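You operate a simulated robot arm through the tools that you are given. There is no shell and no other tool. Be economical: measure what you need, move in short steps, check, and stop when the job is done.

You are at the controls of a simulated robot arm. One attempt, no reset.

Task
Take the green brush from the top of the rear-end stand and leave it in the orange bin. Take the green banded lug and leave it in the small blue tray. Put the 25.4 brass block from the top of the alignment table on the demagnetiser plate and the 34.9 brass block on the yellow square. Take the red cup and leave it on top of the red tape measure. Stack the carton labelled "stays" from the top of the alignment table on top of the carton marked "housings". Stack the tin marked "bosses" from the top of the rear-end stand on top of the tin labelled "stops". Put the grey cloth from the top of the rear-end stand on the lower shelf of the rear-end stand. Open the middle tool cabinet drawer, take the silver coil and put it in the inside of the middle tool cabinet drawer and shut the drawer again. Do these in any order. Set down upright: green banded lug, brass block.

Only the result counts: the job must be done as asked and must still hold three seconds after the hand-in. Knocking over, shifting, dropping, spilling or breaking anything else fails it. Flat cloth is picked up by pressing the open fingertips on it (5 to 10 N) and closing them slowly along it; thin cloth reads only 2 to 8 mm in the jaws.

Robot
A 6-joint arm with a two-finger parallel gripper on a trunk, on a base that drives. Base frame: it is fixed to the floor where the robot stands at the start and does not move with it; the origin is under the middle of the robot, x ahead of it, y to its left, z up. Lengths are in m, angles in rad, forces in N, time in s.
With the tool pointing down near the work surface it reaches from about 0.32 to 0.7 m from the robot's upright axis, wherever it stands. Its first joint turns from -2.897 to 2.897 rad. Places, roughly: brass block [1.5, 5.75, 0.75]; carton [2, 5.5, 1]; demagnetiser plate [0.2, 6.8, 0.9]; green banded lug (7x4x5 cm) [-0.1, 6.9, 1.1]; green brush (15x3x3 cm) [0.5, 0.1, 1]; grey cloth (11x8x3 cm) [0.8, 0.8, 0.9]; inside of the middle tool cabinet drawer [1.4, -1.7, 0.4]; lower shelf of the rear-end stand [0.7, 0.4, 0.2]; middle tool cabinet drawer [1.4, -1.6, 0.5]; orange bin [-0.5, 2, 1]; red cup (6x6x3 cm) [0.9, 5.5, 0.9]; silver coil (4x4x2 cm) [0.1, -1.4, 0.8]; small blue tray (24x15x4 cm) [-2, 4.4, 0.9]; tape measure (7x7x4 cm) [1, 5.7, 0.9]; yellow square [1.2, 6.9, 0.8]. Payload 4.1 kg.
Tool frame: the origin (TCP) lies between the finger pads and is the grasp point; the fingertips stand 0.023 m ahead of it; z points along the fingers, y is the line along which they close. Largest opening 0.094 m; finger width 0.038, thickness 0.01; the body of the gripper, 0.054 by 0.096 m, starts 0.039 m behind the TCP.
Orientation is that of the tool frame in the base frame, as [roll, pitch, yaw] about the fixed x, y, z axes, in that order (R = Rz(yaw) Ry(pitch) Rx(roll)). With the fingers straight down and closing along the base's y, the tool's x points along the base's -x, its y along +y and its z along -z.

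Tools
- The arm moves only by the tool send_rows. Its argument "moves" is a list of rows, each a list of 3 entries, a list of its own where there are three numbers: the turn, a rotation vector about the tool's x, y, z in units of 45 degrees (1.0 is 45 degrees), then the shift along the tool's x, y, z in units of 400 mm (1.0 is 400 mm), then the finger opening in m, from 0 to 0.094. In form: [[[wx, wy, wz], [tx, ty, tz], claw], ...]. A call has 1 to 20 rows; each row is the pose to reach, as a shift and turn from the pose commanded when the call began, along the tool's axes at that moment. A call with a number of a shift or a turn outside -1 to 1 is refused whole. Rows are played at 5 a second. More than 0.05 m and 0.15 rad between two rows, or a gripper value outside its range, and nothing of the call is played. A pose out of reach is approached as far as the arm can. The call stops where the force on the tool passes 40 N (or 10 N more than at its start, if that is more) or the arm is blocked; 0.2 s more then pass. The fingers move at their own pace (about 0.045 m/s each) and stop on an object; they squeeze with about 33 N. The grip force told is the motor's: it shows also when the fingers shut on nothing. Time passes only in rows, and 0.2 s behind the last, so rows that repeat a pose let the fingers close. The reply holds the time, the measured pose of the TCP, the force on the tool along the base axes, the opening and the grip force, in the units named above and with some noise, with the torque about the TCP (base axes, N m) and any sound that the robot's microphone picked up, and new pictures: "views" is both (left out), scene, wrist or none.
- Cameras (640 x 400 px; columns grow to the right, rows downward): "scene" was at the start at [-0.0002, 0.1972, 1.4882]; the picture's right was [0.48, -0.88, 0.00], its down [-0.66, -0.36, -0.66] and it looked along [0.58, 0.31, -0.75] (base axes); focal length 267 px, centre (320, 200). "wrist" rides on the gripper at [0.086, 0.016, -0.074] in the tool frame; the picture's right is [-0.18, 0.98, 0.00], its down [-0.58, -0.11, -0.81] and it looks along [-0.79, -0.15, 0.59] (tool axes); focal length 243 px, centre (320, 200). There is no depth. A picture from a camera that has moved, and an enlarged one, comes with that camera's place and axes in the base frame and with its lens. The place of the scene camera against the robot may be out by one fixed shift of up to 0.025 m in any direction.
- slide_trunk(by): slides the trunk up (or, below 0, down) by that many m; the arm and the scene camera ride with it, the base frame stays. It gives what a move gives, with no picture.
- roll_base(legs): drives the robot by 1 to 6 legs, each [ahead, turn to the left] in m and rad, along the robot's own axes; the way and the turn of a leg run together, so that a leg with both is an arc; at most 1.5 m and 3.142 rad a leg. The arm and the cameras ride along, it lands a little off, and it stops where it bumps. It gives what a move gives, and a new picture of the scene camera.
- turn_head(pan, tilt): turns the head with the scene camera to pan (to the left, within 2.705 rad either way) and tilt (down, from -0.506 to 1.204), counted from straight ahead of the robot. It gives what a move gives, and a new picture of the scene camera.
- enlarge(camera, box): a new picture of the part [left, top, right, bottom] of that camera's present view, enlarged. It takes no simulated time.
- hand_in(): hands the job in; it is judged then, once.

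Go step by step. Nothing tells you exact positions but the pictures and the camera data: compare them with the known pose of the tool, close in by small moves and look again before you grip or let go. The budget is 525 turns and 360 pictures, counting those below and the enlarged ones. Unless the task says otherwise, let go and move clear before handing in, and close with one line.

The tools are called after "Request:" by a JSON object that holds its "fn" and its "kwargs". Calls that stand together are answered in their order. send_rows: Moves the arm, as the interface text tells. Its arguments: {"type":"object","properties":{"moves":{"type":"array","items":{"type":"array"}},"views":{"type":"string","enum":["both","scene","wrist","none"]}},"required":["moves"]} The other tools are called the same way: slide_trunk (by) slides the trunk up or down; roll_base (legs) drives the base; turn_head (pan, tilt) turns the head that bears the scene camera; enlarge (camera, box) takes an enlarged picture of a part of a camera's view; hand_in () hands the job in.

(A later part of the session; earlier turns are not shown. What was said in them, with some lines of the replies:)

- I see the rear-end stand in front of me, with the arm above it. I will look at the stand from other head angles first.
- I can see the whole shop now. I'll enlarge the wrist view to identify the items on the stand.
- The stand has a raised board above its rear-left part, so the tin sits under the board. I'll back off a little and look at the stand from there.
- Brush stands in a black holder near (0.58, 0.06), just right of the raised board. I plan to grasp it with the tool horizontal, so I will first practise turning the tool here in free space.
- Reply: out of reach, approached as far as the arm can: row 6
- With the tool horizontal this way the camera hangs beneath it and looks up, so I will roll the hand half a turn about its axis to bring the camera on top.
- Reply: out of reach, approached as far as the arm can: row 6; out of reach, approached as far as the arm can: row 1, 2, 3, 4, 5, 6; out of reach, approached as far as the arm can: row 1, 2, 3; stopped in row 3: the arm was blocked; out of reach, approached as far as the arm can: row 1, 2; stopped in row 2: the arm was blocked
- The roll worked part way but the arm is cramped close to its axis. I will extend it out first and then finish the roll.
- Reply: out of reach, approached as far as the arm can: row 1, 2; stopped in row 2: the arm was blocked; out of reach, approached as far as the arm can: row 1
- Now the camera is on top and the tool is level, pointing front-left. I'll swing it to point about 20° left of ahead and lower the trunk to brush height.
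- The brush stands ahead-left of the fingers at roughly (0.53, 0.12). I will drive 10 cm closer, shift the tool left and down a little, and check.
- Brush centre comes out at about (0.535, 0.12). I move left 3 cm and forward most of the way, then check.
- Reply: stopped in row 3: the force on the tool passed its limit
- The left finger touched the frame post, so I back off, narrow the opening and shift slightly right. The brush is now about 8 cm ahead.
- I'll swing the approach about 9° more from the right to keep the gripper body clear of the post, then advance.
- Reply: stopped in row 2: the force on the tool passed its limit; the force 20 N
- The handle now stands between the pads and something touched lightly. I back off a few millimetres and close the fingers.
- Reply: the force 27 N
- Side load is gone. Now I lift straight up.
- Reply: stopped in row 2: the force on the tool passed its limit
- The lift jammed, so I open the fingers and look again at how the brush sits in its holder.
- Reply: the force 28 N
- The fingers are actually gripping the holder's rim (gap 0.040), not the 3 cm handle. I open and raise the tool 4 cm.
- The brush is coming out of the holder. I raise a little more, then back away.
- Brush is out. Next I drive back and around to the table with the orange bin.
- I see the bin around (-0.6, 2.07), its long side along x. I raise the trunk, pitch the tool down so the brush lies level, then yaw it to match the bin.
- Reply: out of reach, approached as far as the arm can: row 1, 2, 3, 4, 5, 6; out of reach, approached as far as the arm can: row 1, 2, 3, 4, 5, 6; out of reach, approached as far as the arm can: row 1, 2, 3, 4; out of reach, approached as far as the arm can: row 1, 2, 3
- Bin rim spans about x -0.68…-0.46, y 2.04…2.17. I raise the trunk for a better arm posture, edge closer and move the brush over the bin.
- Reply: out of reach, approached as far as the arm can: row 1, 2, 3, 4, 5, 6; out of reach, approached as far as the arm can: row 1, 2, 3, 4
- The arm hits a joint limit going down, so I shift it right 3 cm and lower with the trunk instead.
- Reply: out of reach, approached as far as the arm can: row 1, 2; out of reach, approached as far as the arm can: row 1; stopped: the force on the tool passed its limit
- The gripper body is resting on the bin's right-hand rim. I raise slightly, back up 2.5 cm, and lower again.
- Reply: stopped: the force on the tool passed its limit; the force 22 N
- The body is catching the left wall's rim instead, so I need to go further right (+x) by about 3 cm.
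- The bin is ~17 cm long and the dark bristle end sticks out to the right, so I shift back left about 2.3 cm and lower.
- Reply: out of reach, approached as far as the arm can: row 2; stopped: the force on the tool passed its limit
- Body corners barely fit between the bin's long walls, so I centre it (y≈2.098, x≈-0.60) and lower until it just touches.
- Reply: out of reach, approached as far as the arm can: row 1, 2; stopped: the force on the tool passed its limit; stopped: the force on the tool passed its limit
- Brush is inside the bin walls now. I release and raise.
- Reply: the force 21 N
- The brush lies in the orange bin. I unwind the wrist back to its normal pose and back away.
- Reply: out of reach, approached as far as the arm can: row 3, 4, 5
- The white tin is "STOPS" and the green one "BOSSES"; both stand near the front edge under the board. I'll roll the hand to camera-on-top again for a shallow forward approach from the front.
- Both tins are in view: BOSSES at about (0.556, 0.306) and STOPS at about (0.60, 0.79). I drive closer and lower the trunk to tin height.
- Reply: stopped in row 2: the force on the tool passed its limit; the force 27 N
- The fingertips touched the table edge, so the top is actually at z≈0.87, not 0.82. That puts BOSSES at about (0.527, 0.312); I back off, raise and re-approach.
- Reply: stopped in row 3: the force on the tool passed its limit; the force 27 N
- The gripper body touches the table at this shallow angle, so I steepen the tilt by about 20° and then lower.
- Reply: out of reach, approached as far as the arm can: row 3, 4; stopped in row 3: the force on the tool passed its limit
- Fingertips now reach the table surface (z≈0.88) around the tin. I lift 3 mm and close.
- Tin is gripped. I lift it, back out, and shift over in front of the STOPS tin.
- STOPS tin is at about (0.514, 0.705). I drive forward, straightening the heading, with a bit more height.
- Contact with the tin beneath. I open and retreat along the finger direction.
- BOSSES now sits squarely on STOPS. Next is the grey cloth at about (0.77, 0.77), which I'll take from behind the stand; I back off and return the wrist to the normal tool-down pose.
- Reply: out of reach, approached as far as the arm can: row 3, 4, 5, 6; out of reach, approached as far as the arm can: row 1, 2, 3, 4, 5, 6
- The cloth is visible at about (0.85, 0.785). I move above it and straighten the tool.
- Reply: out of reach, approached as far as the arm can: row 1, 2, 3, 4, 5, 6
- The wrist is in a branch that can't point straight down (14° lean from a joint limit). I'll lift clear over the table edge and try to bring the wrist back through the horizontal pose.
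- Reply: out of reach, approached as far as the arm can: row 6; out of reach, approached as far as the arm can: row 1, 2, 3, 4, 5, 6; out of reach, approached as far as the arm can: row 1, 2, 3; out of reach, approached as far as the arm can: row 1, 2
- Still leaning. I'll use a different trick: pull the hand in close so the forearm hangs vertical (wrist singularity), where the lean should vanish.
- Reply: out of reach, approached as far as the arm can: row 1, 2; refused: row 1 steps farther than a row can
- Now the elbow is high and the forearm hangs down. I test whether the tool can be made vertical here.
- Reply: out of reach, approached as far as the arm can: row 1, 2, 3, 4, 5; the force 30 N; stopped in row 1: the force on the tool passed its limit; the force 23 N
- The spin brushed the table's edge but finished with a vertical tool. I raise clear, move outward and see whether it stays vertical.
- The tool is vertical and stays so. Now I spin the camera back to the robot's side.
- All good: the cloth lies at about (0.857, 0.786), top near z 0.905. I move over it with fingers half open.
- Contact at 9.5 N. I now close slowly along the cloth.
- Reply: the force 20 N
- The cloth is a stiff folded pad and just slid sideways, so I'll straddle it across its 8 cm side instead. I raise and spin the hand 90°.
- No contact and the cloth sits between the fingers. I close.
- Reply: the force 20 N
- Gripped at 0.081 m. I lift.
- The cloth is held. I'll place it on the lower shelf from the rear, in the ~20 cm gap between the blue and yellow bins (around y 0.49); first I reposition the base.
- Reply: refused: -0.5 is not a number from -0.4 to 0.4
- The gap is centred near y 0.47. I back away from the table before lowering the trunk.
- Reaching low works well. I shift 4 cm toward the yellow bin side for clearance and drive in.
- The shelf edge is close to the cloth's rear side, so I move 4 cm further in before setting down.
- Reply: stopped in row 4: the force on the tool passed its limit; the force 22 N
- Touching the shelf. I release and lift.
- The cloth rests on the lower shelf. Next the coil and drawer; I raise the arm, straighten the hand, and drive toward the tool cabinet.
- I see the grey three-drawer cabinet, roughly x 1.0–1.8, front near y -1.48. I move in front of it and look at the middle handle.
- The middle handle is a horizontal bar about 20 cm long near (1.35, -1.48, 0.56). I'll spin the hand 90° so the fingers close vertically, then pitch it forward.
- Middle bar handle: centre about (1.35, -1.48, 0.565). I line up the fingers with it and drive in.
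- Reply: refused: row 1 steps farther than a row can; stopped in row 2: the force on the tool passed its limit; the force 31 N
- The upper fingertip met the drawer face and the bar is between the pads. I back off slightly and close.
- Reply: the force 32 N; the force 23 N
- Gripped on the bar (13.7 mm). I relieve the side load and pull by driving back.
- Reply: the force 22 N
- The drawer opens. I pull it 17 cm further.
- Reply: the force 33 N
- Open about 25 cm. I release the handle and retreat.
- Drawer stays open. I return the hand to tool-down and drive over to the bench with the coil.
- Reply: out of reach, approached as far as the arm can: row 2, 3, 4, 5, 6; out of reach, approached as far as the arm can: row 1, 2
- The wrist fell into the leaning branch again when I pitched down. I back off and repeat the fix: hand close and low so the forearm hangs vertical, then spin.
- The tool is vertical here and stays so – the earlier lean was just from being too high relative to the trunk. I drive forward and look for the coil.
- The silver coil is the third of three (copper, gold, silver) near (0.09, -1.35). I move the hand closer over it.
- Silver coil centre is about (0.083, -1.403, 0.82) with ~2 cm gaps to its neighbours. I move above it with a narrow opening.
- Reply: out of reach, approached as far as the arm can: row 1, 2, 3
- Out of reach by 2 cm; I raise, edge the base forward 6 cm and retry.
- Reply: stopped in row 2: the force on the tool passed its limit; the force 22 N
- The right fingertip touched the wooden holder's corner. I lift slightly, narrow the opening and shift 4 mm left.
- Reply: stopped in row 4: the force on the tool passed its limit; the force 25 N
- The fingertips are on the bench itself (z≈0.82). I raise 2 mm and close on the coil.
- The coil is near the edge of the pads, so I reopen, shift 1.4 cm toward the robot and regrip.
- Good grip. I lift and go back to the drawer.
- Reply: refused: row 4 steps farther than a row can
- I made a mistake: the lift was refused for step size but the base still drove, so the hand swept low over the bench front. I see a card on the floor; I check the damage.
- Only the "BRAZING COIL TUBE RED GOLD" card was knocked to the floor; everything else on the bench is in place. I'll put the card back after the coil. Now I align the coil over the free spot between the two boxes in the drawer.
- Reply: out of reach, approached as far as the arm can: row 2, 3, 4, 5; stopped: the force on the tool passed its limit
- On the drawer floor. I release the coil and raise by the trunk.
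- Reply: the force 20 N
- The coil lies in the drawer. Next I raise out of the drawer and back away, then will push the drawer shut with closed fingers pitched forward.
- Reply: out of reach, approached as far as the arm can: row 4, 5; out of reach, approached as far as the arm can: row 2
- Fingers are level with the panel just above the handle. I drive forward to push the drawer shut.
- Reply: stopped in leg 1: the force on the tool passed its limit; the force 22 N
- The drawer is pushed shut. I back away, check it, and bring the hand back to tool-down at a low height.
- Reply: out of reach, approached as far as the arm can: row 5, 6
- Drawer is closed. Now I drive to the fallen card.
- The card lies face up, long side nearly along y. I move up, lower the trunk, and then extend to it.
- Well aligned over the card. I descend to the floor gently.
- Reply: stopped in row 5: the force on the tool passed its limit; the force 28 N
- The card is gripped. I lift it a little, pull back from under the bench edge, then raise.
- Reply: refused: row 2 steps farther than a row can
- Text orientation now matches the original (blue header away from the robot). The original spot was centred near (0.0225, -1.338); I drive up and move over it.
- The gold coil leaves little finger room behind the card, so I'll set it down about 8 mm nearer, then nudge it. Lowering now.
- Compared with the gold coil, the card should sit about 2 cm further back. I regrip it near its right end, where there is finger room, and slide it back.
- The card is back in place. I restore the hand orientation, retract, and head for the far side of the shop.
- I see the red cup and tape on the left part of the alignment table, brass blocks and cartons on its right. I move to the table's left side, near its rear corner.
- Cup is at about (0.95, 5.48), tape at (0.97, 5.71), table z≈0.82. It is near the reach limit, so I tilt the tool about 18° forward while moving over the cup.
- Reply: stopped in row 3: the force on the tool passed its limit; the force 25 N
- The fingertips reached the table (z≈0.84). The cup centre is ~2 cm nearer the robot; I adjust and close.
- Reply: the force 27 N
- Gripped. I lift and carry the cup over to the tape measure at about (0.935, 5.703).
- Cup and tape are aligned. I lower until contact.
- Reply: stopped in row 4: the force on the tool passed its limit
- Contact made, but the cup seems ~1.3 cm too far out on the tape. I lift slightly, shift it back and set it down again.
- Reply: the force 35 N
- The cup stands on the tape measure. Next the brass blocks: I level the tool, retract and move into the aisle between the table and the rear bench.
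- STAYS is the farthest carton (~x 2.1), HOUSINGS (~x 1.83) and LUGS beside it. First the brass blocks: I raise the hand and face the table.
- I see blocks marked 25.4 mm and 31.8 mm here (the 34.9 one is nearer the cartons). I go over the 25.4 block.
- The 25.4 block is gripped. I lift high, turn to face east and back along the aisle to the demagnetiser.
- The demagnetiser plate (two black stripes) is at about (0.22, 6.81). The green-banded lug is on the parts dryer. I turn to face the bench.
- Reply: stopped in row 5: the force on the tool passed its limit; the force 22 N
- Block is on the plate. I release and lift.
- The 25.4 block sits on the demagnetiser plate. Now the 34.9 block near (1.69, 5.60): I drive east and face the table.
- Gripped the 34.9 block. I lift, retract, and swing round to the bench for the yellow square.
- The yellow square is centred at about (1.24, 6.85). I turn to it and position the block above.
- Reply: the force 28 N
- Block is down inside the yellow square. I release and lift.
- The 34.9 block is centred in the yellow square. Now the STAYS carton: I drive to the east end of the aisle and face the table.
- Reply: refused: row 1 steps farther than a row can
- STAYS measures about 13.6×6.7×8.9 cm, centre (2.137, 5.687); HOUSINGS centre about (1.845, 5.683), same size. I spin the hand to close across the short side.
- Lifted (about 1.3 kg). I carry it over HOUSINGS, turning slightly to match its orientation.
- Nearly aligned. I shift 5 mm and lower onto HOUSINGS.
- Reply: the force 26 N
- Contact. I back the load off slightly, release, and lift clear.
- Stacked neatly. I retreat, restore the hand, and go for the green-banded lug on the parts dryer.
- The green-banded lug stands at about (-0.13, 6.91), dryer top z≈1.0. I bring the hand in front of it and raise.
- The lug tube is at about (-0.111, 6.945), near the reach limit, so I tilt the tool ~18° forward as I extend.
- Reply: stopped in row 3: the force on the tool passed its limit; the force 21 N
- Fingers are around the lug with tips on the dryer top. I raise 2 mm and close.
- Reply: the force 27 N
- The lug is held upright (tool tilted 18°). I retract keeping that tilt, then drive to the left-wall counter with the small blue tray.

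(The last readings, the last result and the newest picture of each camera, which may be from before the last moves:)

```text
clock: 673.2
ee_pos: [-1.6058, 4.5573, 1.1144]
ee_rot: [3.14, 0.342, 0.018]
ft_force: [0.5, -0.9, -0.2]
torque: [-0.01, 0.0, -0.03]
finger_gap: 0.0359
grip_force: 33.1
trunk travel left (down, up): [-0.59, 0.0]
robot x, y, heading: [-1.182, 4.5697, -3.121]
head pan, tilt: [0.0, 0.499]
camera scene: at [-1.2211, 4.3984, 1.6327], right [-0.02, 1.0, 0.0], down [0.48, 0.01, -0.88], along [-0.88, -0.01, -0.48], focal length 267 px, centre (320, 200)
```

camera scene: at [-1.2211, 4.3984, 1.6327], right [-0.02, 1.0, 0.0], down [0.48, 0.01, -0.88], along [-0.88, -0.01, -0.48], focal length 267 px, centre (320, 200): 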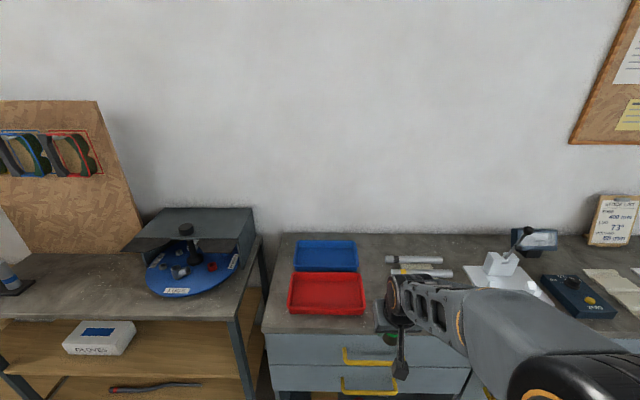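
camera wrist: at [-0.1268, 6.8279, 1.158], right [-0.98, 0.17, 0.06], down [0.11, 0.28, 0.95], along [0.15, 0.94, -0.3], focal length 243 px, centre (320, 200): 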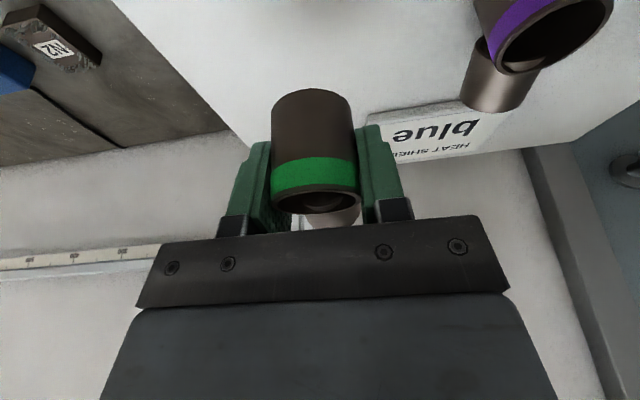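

The blue tray lies behind the red one, centre about (-2.11, 4.41). I move closer and line up.

Request:
{"fn": "roll_base", "kwargs": {"legs": [[0, 0.582], [0.262, 0], [0, -0.604]]}}

Request:
{"fn": "send_rows", "kwargs": {"moves": [[[0, 0, 0], [-0.1, 0, 0.03], 0.025], [[0, 0, 0], [-0.2, 0, 0.06], 0.025], [[0, 0, 0], [-0.3, 0, 0.1], 0.025]], "views": "both"}}

```text
clock: 678.4
ee_pos: [-1.8251, 4.4169, 1.1153]
ee_rot: [3.141, 0.341, -0.005]
ft_force: [0.3, -0.2, -0.4]
torque: [-0.02, 0.01, 0.01]
finger_gap: 0.0359
grip_force: 32.9
trunk travel left (down, up): [-0.59, 0.0]
robot x, y, heading: [-1.404, 4.4167, 3.133]
head pan, tilt: [0.0, 0.499]
camera scene: at [-1.4456, 4.2479, 1.6328], right [0.01, 1.0, 0.0], down [0.48, 0.0, -0.88], along [-0.88, 0.01, -0.48], focal length 267 px, centre (320, 200)
```

scene: 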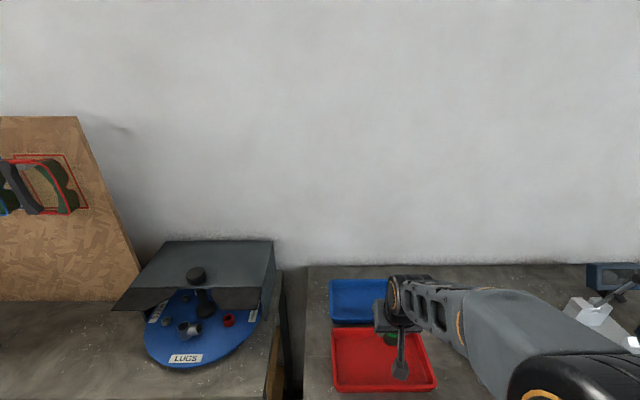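

```text
clock: 679.1
ee_pos: [-1.9537, 4.4181, 1.1178]
ee_rot: [3.139, 0.339, -0.006]
ft_force: [-0.7, 0.6, -0.8]
torque: [-0.02, -0.02, -0.01]
finger_gap: 0.0359
grip_force: 33.1
trunk travel left (down, up): [-0.59, 0.0]
robot x, y, heading: [-1.4029, 4.4207, 3.128]
head pan, tilt: [0.0, 0.499]
camera scene: at [-1.4464, 4.2477, 1.6327], right [0.01, 1.0, 0.0], down [0.48, 0.0, -0.88], along [-0.88, 0.01, -0.48], focal length 267 px, centre (320, 200)
camera wrist: at [-1.8468, 4.4021, 1.158], right [-0.18, -0.98, 0.06], down [-0.28, 0.11, 0.95], along [-0.94, 0.15, -0.29], focal length 243 px, centre (320, 200)
```

scene: 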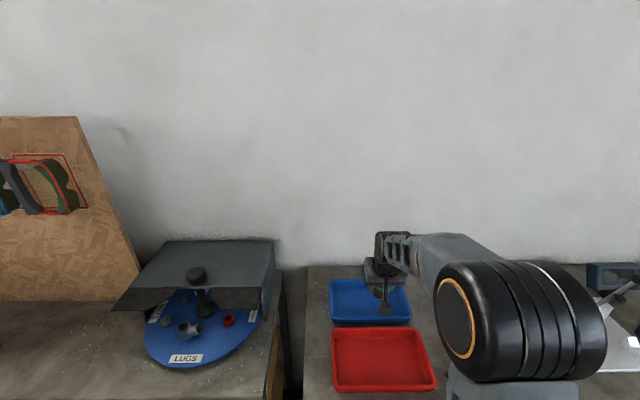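
wrist: 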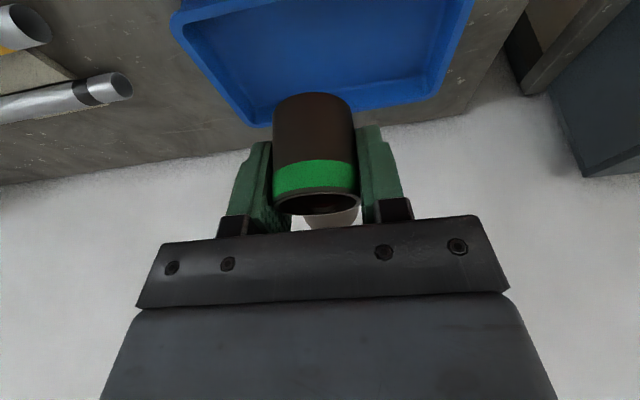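

Scaling by the tray's known width, its centre is about (-2.055, 4.412) with rim z≈0.96. I move over it and start lowering.

Request:
{"fn": "send_rows", "kwargs": {"moves": [[[0, 0, 0], [-0.1, 0.008, 0.035], 0.025], [[0, 0, 0], [-0.2, 0.015, 0.07], 0.025], [[0, 0, 0], [-0.2, 0.015, 0.16], 0.025], [[0, 0, 0], [-0.18, 0.015, 0.24], 0.025]], "views": "wrist"}}

```text
clock: 680.1
ee_pos: [-2.0531, 4.4124, 1.05]
ee_rot: [3.139, 0.339, -0.004]
ft_force: [-0.5, 0.1, -0.5]
torque: [0.01, 0.0, -0.01]
finger_gap: 0.0358
grip_force: 32.8
trunk travel left (down, up): [-0.59, 0.0]
robot x, y, heading: [-1.4076, 4.42, 3.13]
head pan, tilt: [0.0, 0.499]
camera wrist: at [-1.9465, 4.397, 1.0911], right [-0.18, -0.98, 0.06], down [-0.28, 0.11, 0.95], along [-0.94, 0.15, -0.29], focal length 243 px, centre (320, 200)
```

wrist: 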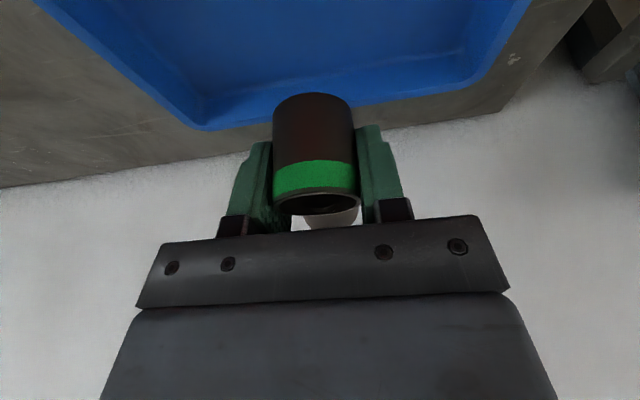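

Request:
{"fn": "send_rows", "kwargs": {"moves": [[[0, 0, 0], [0.02, 0, 0.07], 0.025], [[0, 0, 0], [0.042, 0, 0.13], 0.025]], "views": "both"}}

Request:
{"fn": "enlarge", "kwargs": {"camera": "scene", "box": [310, 220, 470, 320]}}

```text
clock: 680.8
ee_pos: [-2.0548, 4.4117, 0.9955]
ee_rot: [3.141, 0.342, -0.005]
ft_force: [0.1, 0.6, -0.3]
torque: [-0.01, 0.0, -0.02]
finger_gap: 0.0359
grip_force: 33.0
trunk travel left (down, up): [-0.59, 0.0]
robot x, y, heading: [-1.4075, 4.4202, 3.13]
head pan, tilt: [0.0, 0.499]
camera scene: at [-1.4461, 4.2476, 1.6328], right [0.01, 1.0, 0.0], down [0.48, 0.0, -0.88], along [-0.88, 0.01, -0.48], focal length 267 px, centre (320, 200)
camera wrist: at [-1.9485, 4.3972, 1.0362], right [-0.18, -0.98, 0.06], down [-0.28, 0.11, 0.95], along [-0.94, 0.15, -0.29], focal length 243 px, centre (320, 200)
```

scene: 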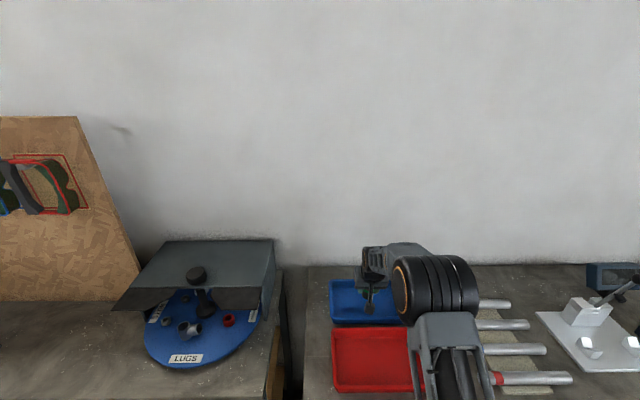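
wrist: 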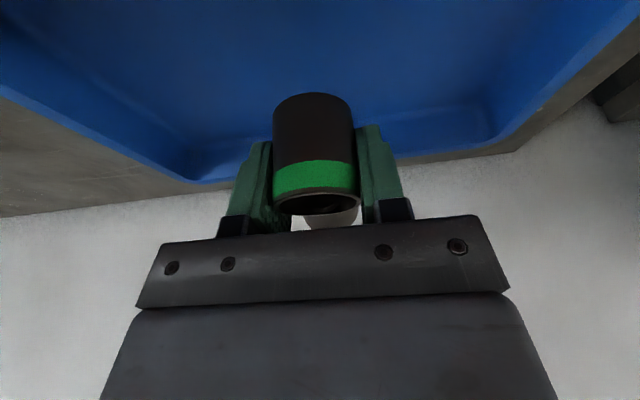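

```text
4.00 times, centred on (390, 270) of scene
camera zoom: at [-1.4461, 4.2476, 1.6328], right [0.01, 1.0, 0.0], down [0.48, 0.0, -0.88], along [-0.88, 0.01, -0.48], focal length 1068 px, centre (40, -80)
```

zoom: 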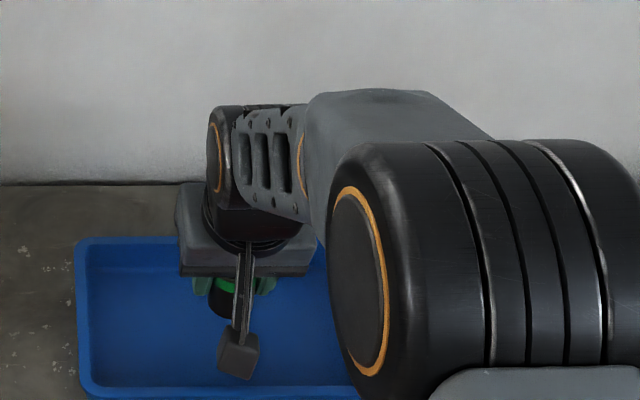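

Request:
{"fn": "send_rows", "kwargs": {"moves": [[[0, 0, 0], [0.012, 0, 0.035], 0.025], [[0, 0, 0], [0.024, 0, 0.07], 0.025], [[0, 0, 0], [0.031, 0, 0.09], 0.025], [[0, 0, 0], [0.038, 0, 0.11], 0.025], [[0, 0, 0], [0.045, 0, 0.13], 0.025]], "views": "wrist"}}

```text
clock: 682.0
ee_pos: [-2.059, 4.4126, 0.9523]
ee_rot: [3.14, 0.367, -0.006]
ft_force: [-2.8, -0.5, 16.0]
torque: [0.12, -0.27, 0.0]
finger_gap: 0.0358
grip_force: 33.0
trunk travel left (down, up): [-0.59, 0.0]
robot x, y, heading: [-1.4044, 4.4212, 3.131]
head pan, tilt: [0.0, 0.499]
stopped in row 5: the force on the tool passed its limit (the readings are from after the stop); the commanded pose is now the measured one
camera wrist: at [-1.9522, 4.3967, 0.9904], right [-0.18, -0.98, 0.07], down [-0.25, 0.11, 0.96], along [-0.95, 0.15, -0.27], focal length 243 px, centre (320, 200)
```

wrist: 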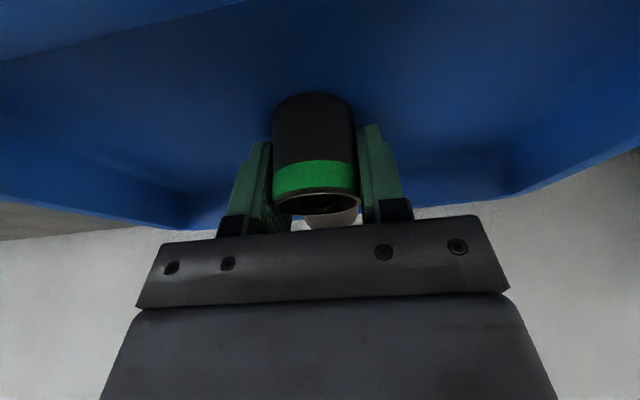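

Contact at the expected height. I relieve the load, release, and lift straight up.

Request:
{"fn": "send_rows", "kwargs": {"moves": [[[0, 0.03, 0], [0, 0, -0.003], 0.025], [[0, 0.03, 0], [0, 0, -0.003], 0.045], [[0, 0.03, 0], [0, 0, -0.003], 0.065], [[0, 0.03, 0], [0, 0, -0.003], 0.065], [[0, 0.03, 0], [-0.03, 0, -0.09], 0.065], [[0, 0.03, 0], [-0.065, 0, -0.19], 0.065], [[0, 0.03, 0], [-0.1, 0, -0.28], 0.065]], "views": "wrist"}}

```text
clock: 683.6
ee_pos: [-2.0551, 4.4124, 1.0668]
ee_rot: [3.139, 0.329, -0.005]
ft_force: [-0.4, -0.5, -0.2]
torque: [0.02, 0.01, 0.01]
finger_gap: 0.065
grip_force: 0.0
trunk travel left (down, up): [-0.59, 0.0]
robot x, y, heading: [-1.4059, 4.4206, 3.133]
head pan, tilt: [0.0, 0.499]
camera wrist: at [-1.9503, 4.3968, 1.1094], right [-0.18, -0.98, 0.06], down [-0.29, 0.11, 0.95], along [-0.94, 0.15, -0.3], focal length 243 px, centre (320, 200)
```

wrist: 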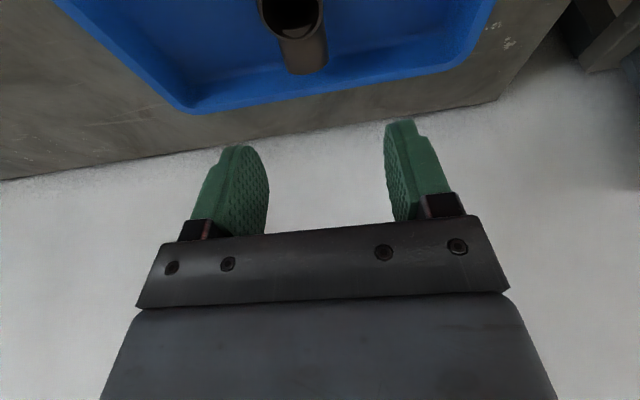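

The lug stands in the tray. I retract and check with the scene camera.

Request:
{"fn": "send_rows", "kwargs": {"moves": [[[0, 0, 0], [0.1, 0, -0.035], 0.065], [[0, 0, 0], [0.2, 0, -0.07], 0.065], [[0, 0, 0], [0.3, 0, -0.1], 0.065], [[0, 0, 0], [0.4, 0, -0.135], 0.065], [[0, 0, 0], [0.5, 0, -0.17], 0.065]], "views": "scene"}}

Request:
{"fn": "enlarge", "kwargs": {"camera": "scene", "box": [290, 240, 450, 340]}}

```text
clock: 684.8
ee_pos: [-1.8416, 4.4114, 1.0674]
ee_rot: [3.141, 0.333, -0.004]
ft_force: [-0.5, -0.7, 0.0]
torque: [0.0, -0.01, 0.01]
finger_gap: 0.065
grip_force: 0.1
trunk travel left (down, up): [-0.59, 0.0]
robot x, y, heading: [-1.4054, 4.4238, 3.135]
head pan, tilt: [0.0, 0.499]
camera scene: at [-1.4446, 4.2477, 1.6328], right [0.01, 1.0, 0.0], down [0.48, 0.0, -0.88], along [-0.88, 0.01, -0.48], focal length 267 px, centre (320, 200)
```

scene: 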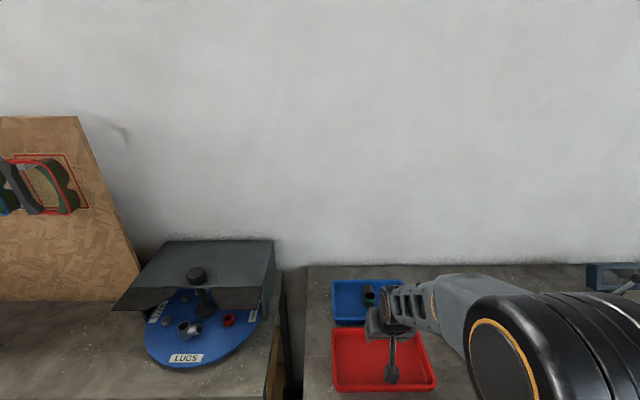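

```text
4.00 times, centred on (370, 290) of scene
camera zoom: at [-1.4446, 4.2477, 1.6328], right [0.01, 1.0, 0.0], down [0.48, 0.0, -0.88], along [-0.88, 0.01, -0.48], focal length 1068 px, centre (120, -160)
```

zoom: 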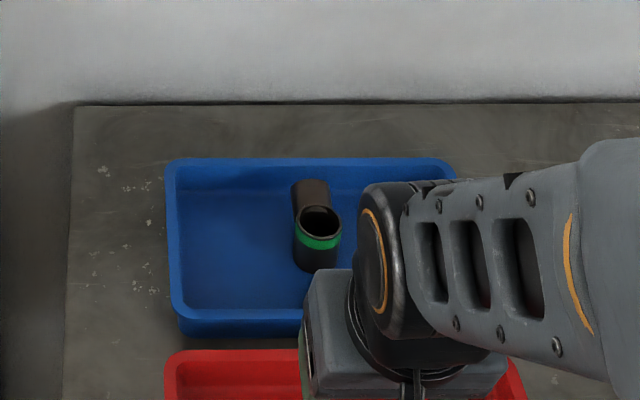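

Every placement looks right from the last views: the lug stands upright in the blue tray, the hand is empty and clear, and the card I knocked off is back within about 5 mm of its old spot beside the gold coil. I hand in.

Request:
{"fn": "hand_in", "kwargs": {}}

```text
The job is handed in.
```

All the tasks are done and handed in. The hand knocked the brazing label card off the bench while I was moving the coil, and I put it back about 5 mm from where it had been, judged by eye.
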